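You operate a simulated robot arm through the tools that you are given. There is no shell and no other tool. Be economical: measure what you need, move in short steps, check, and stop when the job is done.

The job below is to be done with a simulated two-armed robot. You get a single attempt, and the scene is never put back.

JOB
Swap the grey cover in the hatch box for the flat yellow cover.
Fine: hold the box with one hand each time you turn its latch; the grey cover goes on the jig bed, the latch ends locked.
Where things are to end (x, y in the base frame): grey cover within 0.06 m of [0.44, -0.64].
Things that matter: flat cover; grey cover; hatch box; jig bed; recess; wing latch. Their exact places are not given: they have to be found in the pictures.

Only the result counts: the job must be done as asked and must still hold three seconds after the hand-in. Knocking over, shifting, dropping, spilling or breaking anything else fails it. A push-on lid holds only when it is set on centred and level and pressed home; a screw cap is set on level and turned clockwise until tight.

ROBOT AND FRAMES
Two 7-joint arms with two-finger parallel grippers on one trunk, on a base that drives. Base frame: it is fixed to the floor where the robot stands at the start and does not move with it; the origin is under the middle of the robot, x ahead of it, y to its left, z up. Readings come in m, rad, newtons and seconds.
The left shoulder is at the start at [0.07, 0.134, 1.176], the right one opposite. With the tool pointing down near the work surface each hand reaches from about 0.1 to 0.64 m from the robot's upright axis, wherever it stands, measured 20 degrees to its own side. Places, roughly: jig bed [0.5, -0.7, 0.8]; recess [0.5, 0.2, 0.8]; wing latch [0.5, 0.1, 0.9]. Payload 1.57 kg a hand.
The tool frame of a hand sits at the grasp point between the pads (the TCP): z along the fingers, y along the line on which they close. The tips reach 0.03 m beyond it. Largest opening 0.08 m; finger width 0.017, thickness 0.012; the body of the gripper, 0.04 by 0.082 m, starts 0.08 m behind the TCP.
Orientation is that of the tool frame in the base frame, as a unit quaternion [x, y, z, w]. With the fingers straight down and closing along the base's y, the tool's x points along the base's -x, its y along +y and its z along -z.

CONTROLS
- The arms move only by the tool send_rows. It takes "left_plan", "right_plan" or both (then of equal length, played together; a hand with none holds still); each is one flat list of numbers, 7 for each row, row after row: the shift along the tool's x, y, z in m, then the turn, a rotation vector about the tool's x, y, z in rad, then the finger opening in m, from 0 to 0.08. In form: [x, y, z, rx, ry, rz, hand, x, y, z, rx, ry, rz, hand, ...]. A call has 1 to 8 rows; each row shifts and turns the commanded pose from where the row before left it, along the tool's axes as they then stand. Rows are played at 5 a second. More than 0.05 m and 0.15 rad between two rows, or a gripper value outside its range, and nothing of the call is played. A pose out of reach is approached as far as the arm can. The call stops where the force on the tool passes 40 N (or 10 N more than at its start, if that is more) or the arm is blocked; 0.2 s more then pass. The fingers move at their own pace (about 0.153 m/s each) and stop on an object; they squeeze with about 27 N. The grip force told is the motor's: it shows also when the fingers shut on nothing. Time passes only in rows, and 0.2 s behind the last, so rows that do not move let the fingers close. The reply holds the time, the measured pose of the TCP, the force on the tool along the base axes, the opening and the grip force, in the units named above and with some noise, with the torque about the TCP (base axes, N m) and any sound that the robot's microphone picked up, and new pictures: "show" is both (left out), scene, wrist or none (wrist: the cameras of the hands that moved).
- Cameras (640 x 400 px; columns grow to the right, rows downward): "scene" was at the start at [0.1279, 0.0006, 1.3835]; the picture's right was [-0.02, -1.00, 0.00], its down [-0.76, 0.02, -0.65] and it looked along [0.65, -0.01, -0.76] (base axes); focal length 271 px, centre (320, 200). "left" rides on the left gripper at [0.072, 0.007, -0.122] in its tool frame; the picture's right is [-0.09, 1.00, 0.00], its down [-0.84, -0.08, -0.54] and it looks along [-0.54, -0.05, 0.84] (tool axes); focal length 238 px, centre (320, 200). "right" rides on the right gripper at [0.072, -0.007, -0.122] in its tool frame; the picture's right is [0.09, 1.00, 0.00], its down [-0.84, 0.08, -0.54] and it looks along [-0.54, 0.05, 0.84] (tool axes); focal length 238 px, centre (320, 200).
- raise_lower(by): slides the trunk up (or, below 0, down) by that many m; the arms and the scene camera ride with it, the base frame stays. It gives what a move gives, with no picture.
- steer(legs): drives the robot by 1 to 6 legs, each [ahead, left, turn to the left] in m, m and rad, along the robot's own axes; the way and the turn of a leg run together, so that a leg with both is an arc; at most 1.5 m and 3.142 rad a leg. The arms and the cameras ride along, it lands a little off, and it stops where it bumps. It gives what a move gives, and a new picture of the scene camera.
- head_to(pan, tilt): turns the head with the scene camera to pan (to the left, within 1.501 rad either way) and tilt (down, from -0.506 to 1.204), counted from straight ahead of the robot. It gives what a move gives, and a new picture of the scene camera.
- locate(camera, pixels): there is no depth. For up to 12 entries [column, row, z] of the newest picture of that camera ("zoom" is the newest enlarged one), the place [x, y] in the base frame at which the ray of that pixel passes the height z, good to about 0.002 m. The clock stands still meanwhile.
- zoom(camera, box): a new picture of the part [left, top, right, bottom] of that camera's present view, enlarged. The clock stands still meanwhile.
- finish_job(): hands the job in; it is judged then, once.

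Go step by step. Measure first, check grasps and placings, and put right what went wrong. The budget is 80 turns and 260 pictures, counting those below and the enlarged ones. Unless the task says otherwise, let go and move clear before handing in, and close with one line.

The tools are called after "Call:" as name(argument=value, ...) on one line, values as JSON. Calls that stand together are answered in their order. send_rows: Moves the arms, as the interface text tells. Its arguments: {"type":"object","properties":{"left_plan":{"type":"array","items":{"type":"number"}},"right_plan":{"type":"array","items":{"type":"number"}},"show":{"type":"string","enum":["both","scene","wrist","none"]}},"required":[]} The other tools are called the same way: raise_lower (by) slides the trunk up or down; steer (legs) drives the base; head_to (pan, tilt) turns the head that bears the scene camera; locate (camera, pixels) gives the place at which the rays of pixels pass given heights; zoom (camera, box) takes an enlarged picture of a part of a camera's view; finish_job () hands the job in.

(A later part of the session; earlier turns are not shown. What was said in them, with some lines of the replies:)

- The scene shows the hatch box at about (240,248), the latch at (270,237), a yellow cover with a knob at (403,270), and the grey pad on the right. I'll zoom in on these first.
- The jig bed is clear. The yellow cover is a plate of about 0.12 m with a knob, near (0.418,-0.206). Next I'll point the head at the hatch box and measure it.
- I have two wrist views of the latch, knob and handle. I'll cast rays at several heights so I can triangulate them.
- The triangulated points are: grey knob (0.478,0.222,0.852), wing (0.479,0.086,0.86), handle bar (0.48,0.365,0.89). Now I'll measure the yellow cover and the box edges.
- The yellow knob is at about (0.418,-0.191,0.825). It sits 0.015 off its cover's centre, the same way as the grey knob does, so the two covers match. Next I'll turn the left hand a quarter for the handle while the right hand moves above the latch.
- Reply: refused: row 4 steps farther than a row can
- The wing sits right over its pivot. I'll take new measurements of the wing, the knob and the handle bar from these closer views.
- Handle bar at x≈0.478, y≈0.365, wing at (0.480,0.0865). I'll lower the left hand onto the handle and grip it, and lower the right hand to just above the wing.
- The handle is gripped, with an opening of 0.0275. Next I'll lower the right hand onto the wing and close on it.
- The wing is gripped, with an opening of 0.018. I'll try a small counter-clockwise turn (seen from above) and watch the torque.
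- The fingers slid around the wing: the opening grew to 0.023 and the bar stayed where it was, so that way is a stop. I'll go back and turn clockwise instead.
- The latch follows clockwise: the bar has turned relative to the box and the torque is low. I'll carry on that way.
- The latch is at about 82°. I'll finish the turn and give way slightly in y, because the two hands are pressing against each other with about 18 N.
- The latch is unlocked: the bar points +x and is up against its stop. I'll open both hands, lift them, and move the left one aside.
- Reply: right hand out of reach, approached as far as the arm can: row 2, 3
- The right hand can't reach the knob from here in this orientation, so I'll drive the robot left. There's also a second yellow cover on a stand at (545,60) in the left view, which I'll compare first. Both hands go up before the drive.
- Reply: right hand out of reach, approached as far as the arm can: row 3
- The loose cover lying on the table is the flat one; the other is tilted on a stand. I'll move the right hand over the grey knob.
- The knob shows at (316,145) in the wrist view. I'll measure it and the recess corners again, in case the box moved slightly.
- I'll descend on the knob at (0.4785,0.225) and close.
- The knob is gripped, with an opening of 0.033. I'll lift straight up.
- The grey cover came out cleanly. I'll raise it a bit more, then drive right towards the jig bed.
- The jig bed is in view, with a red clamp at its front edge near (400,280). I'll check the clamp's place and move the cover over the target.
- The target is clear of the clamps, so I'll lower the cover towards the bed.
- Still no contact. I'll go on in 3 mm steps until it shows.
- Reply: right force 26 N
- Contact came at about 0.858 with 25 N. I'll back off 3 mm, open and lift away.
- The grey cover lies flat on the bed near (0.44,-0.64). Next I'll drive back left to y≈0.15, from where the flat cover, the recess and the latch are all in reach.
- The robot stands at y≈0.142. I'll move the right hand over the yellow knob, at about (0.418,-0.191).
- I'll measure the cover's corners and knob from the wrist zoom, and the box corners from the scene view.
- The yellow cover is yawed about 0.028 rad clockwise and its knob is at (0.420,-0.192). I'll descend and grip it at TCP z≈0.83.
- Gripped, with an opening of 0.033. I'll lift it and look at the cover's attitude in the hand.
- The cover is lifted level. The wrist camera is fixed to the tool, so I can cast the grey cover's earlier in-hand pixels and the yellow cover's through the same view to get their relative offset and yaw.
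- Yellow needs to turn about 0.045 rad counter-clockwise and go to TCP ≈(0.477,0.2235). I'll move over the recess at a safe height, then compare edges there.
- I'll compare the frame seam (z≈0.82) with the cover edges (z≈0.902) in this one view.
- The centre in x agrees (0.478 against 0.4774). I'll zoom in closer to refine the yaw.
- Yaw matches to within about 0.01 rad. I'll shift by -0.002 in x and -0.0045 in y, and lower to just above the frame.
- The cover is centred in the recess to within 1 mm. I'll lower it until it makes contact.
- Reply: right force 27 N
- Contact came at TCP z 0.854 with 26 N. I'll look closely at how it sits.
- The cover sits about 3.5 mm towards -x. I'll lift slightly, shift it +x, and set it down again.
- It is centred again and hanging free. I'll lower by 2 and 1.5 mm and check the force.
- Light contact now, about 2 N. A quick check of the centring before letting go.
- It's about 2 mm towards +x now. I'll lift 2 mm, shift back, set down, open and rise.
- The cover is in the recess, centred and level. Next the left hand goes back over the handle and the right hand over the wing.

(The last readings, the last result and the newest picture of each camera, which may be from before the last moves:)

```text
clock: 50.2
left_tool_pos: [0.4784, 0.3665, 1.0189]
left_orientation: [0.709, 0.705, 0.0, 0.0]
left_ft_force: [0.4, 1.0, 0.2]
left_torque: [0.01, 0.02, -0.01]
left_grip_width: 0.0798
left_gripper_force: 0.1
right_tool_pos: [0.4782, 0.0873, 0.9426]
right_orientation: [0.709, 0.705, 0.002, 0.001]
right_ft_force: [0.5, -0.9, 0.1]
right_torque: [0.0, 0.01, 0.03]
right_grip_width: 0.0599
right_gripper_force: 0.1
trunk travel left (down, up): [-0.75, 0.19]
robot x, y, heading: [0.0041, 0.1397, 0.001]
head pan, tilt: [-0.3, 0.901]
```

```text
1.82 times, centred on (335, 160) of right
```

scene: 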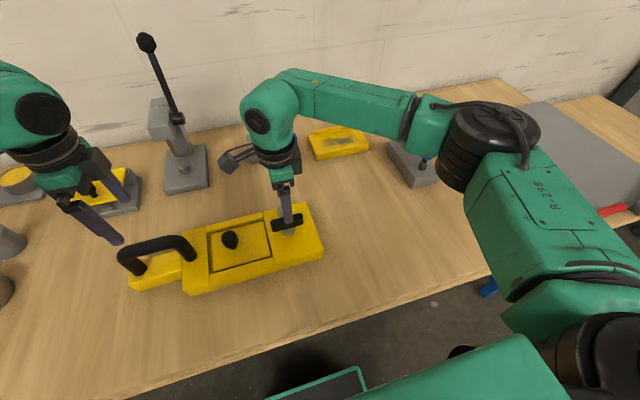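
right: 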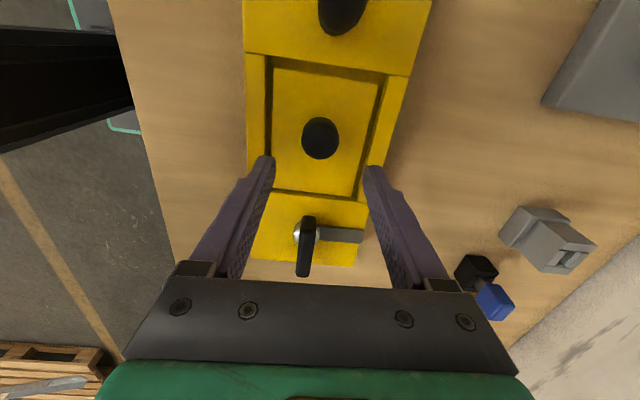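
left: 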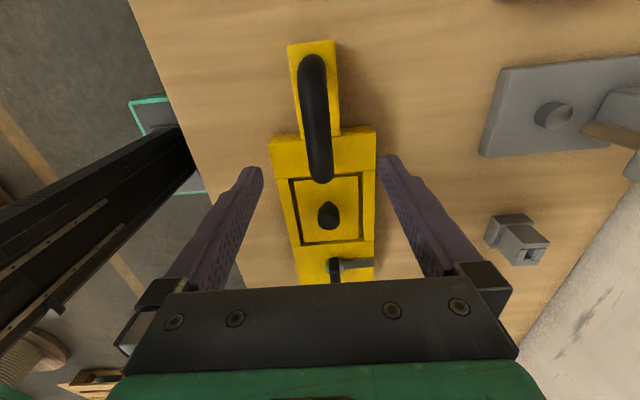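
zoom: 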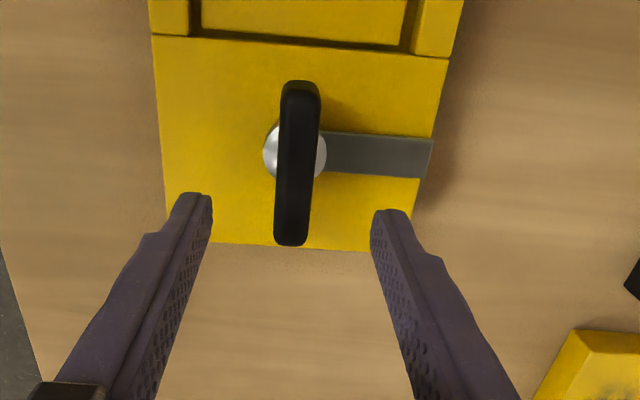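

Both hands are aligned. The left one lowers onto the handle and grips it, and the right one lowers onto the wing and closes.

Call:
send_rows(left_plan=[0, 0, 0.045, 0, 0, 0, 0.08, 0, 0, 0.045, 0, 0, 0, 0.08, 0, 0, 0.043, 0, 0, 0, 0.08, 0, 0, 0, 0, 0, 0, 0.0, 0, 0, 0, 0, 0, 0, 0.0, 0, 0, 0, 0, 0, 0, 0.0, 0, 0, 0, 0, 0, 0, 0.0, 0, 0, 0, 0, 0, 0, 0.0], right_plan=[0, 0, 0, 0, 0, 0, 0.06, 0, 0, 0.025, 0, 0, 0, 0.06, 0, 0, 0.025, 0, 0, 0, 0.06, 0, 0, 0.02, 0, 0, 0, 0.06, 0, 0, 0.009, 0, 0, 0, 0.06, 0, 0, 0, 0, 0, 0, 0.0, 0, 0, 0, 0, 0, 0, 0.0, 0, 0, 0, 0, 0, 0, 0.0], show="wrist")

```text
clock: 52.0
left_tool_pos: [0.4758, 0.3666, 0.8873]
left_orientation: [0.709, 0.705, -0.001, -0.001]
left_ft_force: [2.0, -0.6, -0.3]
left_torque: [0.02, 0.04, 0.16]
left_grip_width: 0.0275
left_gripper_force: 27.2
right_tool_pos: [0.4778, 0.0886, 0.8645]
right_orientation: [0.709, 0.706, 0.002, 0.0]
right_ft_force: [-0.5, 1.1, 0.5]
right_torque: [0.06, 0.03, 0.3]
right_grip_width: 0.0179
right_gripper_force: 26.6
trunk travel left (down, up): [-0.75, 0.19]
robot x, y, heading: [0.0005, 0.1397, -0.002]
head pan, tilt: [-0.3, 0.901]
```

right: 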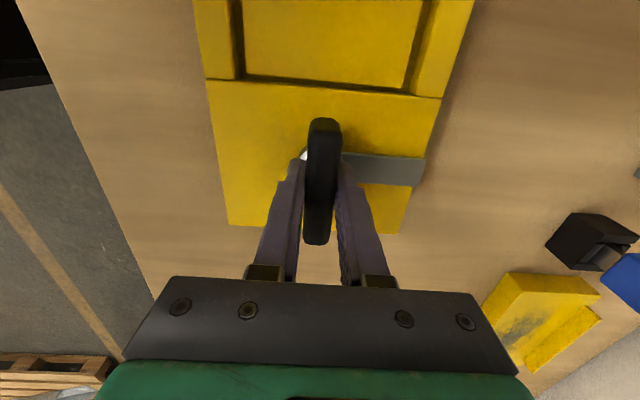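
left: 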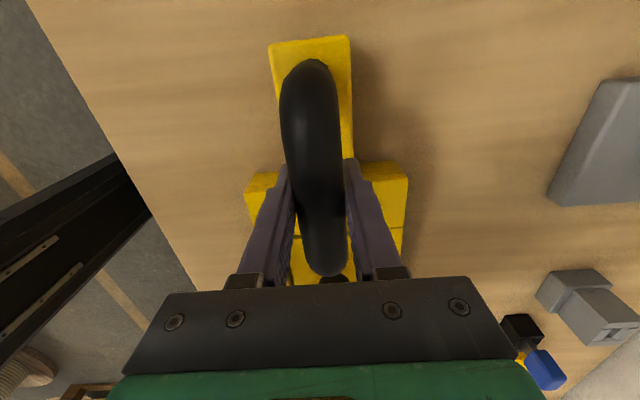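

Both grips are firm. I'll turn the wing back counter-clockwise.

Call:
send_rows(right_plan=[0, 0, 0, 0, 0, -0.14, 0, 0, 0, 0, 0, 0, -0.14, 0, 0, 0, 0, 0, 0, -0.14, 0, 0, 0, 0, 0, 0, -0.14, 0, 0, 0, 0, 0, 0, -0.14, 0, 0, 0, 0, 0, 0, -0.14, 0, 0, 0, 0, 0, 0, -0.14, 0, 0, 0, 0, 0, 0, -0.14, 0], show="wrist")

```text
clock: 53.8
left_tool_pos: [0.4757, 0.3669, 0.8878]
left_orientation: [0.709, 0.706, -0.001, 0.0]
left_ft_force: [0.5, -3.8, -0.7]
left_torque: [0.28, 0.08, 0.26]
left_grip_width: 0.0275
left_gripper_force: 27.1
right_tool_pos: [0.4776, 0.0891, 0.8651]
right_orientation: [0.225, 0.974, 0.002, 0.0]
right_ft_force: [0.4, 2.4, 5.3]
right_torque: [0.19, 0.3, 0.0]
right_grip_width: 0.0178
right_gripper_force: 27.0
trunk travel left (down, up): [-0.75, 0.19]
robot x, y, heading: [-0.0002, 0.1434, -0.006]
head pan, tilt: [-0.3, 0.901]
```

right: 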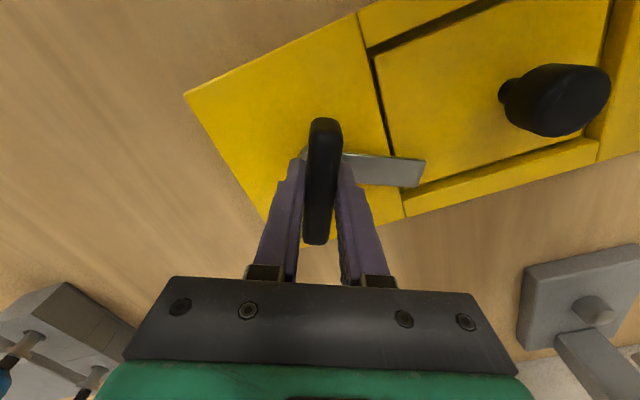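

It follows, with 0.45 rad left. I'll finish with a slight push into the stop.

Call:
send_rows(right_plan=[0, 0, 0, 0, 0, -0.13, 0, 0, 0, 0, 0, 0, -0.13, 0, 0, 0, 0, 0, 0, -0.12, 0, 0, 0, 0, 0, 0, -0.08, 0, 0, 0, 0, 0, 0, -0.04, 0], show="wrist")

```text
clock: 55.0
left_tool_pos: [0.4733, 0.3672, 0.8875]
left_orientation: [0.709, 0.705, -0.001, 0.001]
left_ft_force: [-1.7, -8.2, -1.8]
left_torque: [0.23, 0.21, 0.42]
left_grip_width: 0.0274
left_gripper_force: 27.0
right_tool_pos: [0.4783, 0.0891, 0.8627]
right_orientation: [-0.023, 1.0, 0.002, 0.002]
right_ft_force: [2.6, 8.8, 10.6]
right_torque: [-0.1, 0.5, -0.64]
right_grip_width: 0.0179
right_gripper_force: 27.3
trunk travel left (down, up): [-0.75, 0.19]
robot x, y, heading: [0.0011, 0.1424, -0.005]
head pan, tilt: [-0.3, 0.901]
```

right: 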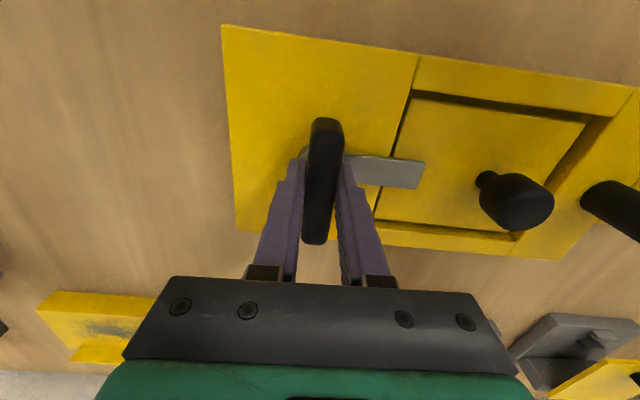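

The bar lies over the cover again and is up against its stop (torque -0.64). I'll let go with both hands, rise, and check.

Call:
send_rows(right_plan=[0, 0, 0, 0, 0, 0.02, 0, 0, 0, 0, 0, 0, 0, 0.06, 0, 0, 0, 0, 0, 0, 0.06, 0, 0, -0.03, 0, 0, 0, 0.06, 0, 0, -0.04, 0, 0, 0, 0.06, 0, 0, -0.04, 0, 0, 0, 0.06, 0, 0, -0.04, 0, 0, 0, 0.06, 0, 0, 0, 0, 0, 0, 0.06], left_plan=[0, 0, 0, 0, 0, 0, 0, 0, 0, 0, 0, 0, 0, 0, 0, 0, 0, 0, 0, 0, 0.07, 0, 0, 0, 0, 0, 0, 0.07, 0, 0, -0.04, 0, 0, 0, 0.07, 0, 0, -0.04, 0, 0, 0, 0.07, 0, 0, -0.04, 0, 0, 0, 0.07, 0, 0, -0.04, 0, 0, 0, 0.07], show="both")

Call:
zoom(camera="right", box=[180, 40, 500, 240])

Call:
zoom(camera="scene", box=[110, 180, 340, 310])

```text
clock: 56.8
left_tool_pos: [0.4768, 0.3651, 1.0465]
left_orientation: [0.709, 0.706, 0.001, 0.0]
left_ft_force: [0.1, 0.1, 0.0]
left_torque: [0.01, -0.01, 0.04]
left_grip_width: 0.0701
left_gripper_force: 0.1
right_tool_pos: [0.4769, 0.087, 1.0164]
right_orientation: [-0.011, 1.0, 0.002, 0.002]
right_ft_force: [-0.2, 0.6, -0.3]
right_torque: [0.01, 0.0, -0.01]
right_grip_width: 0.0602
right_gripper_force: 0.1
trunk travel left (down, up): [-0.75, 0.19]
robot x, y, heading: [0.001, 0.1455, -0.002]
head pan, tilt: [-0.3, 0.901]
```

scene: 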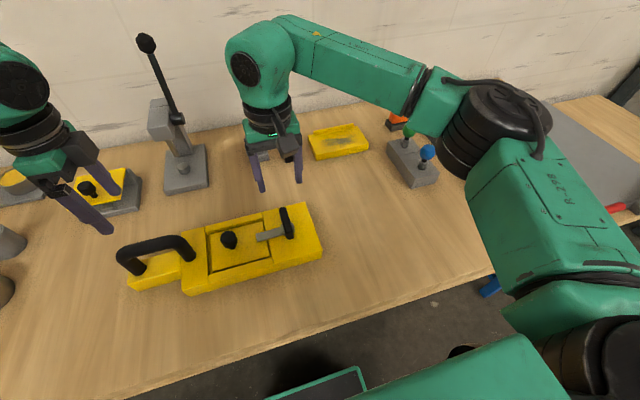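
right: 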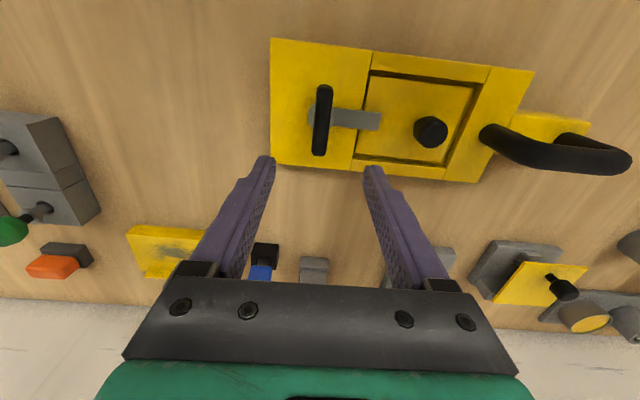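
left: 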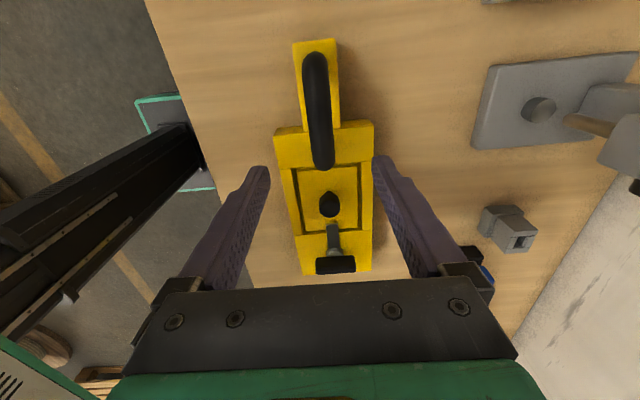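

```text
2.00 times, centred on (340, 140) of right
```

zoom: 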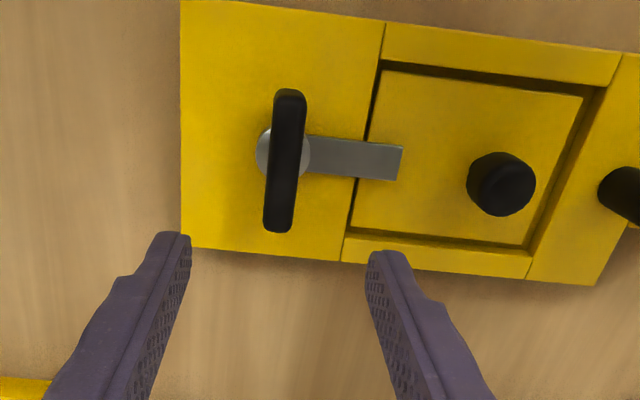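

```text
2.78 times, centred on (225, 245) of scene
```

zoom: 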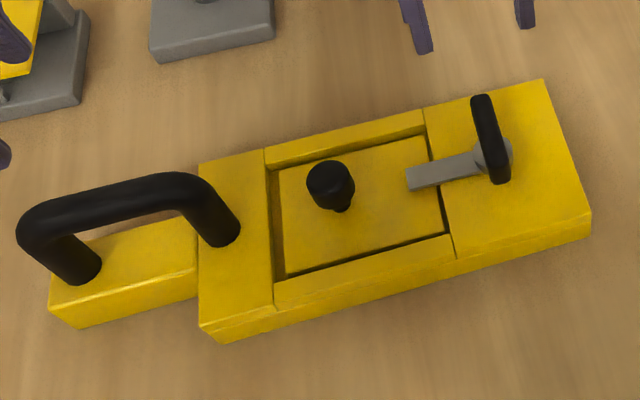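

The latch bar is back over the yellow cover, parallel to the box and locked. The cover sits level in the recess, the grey cover lies on the jig bed near (0.44,-0.64), and both hands are clear. I'm handing in.

Call:
finish_job()

```text
The job is handed in.
```

I swapped the covers: the flat yellow cover is in the hatch box with the latch locked, and the grey cover is on the jig bed at about (0.44, -0.64). The left hand held the box handle for both latch turns, and both hands are clear.
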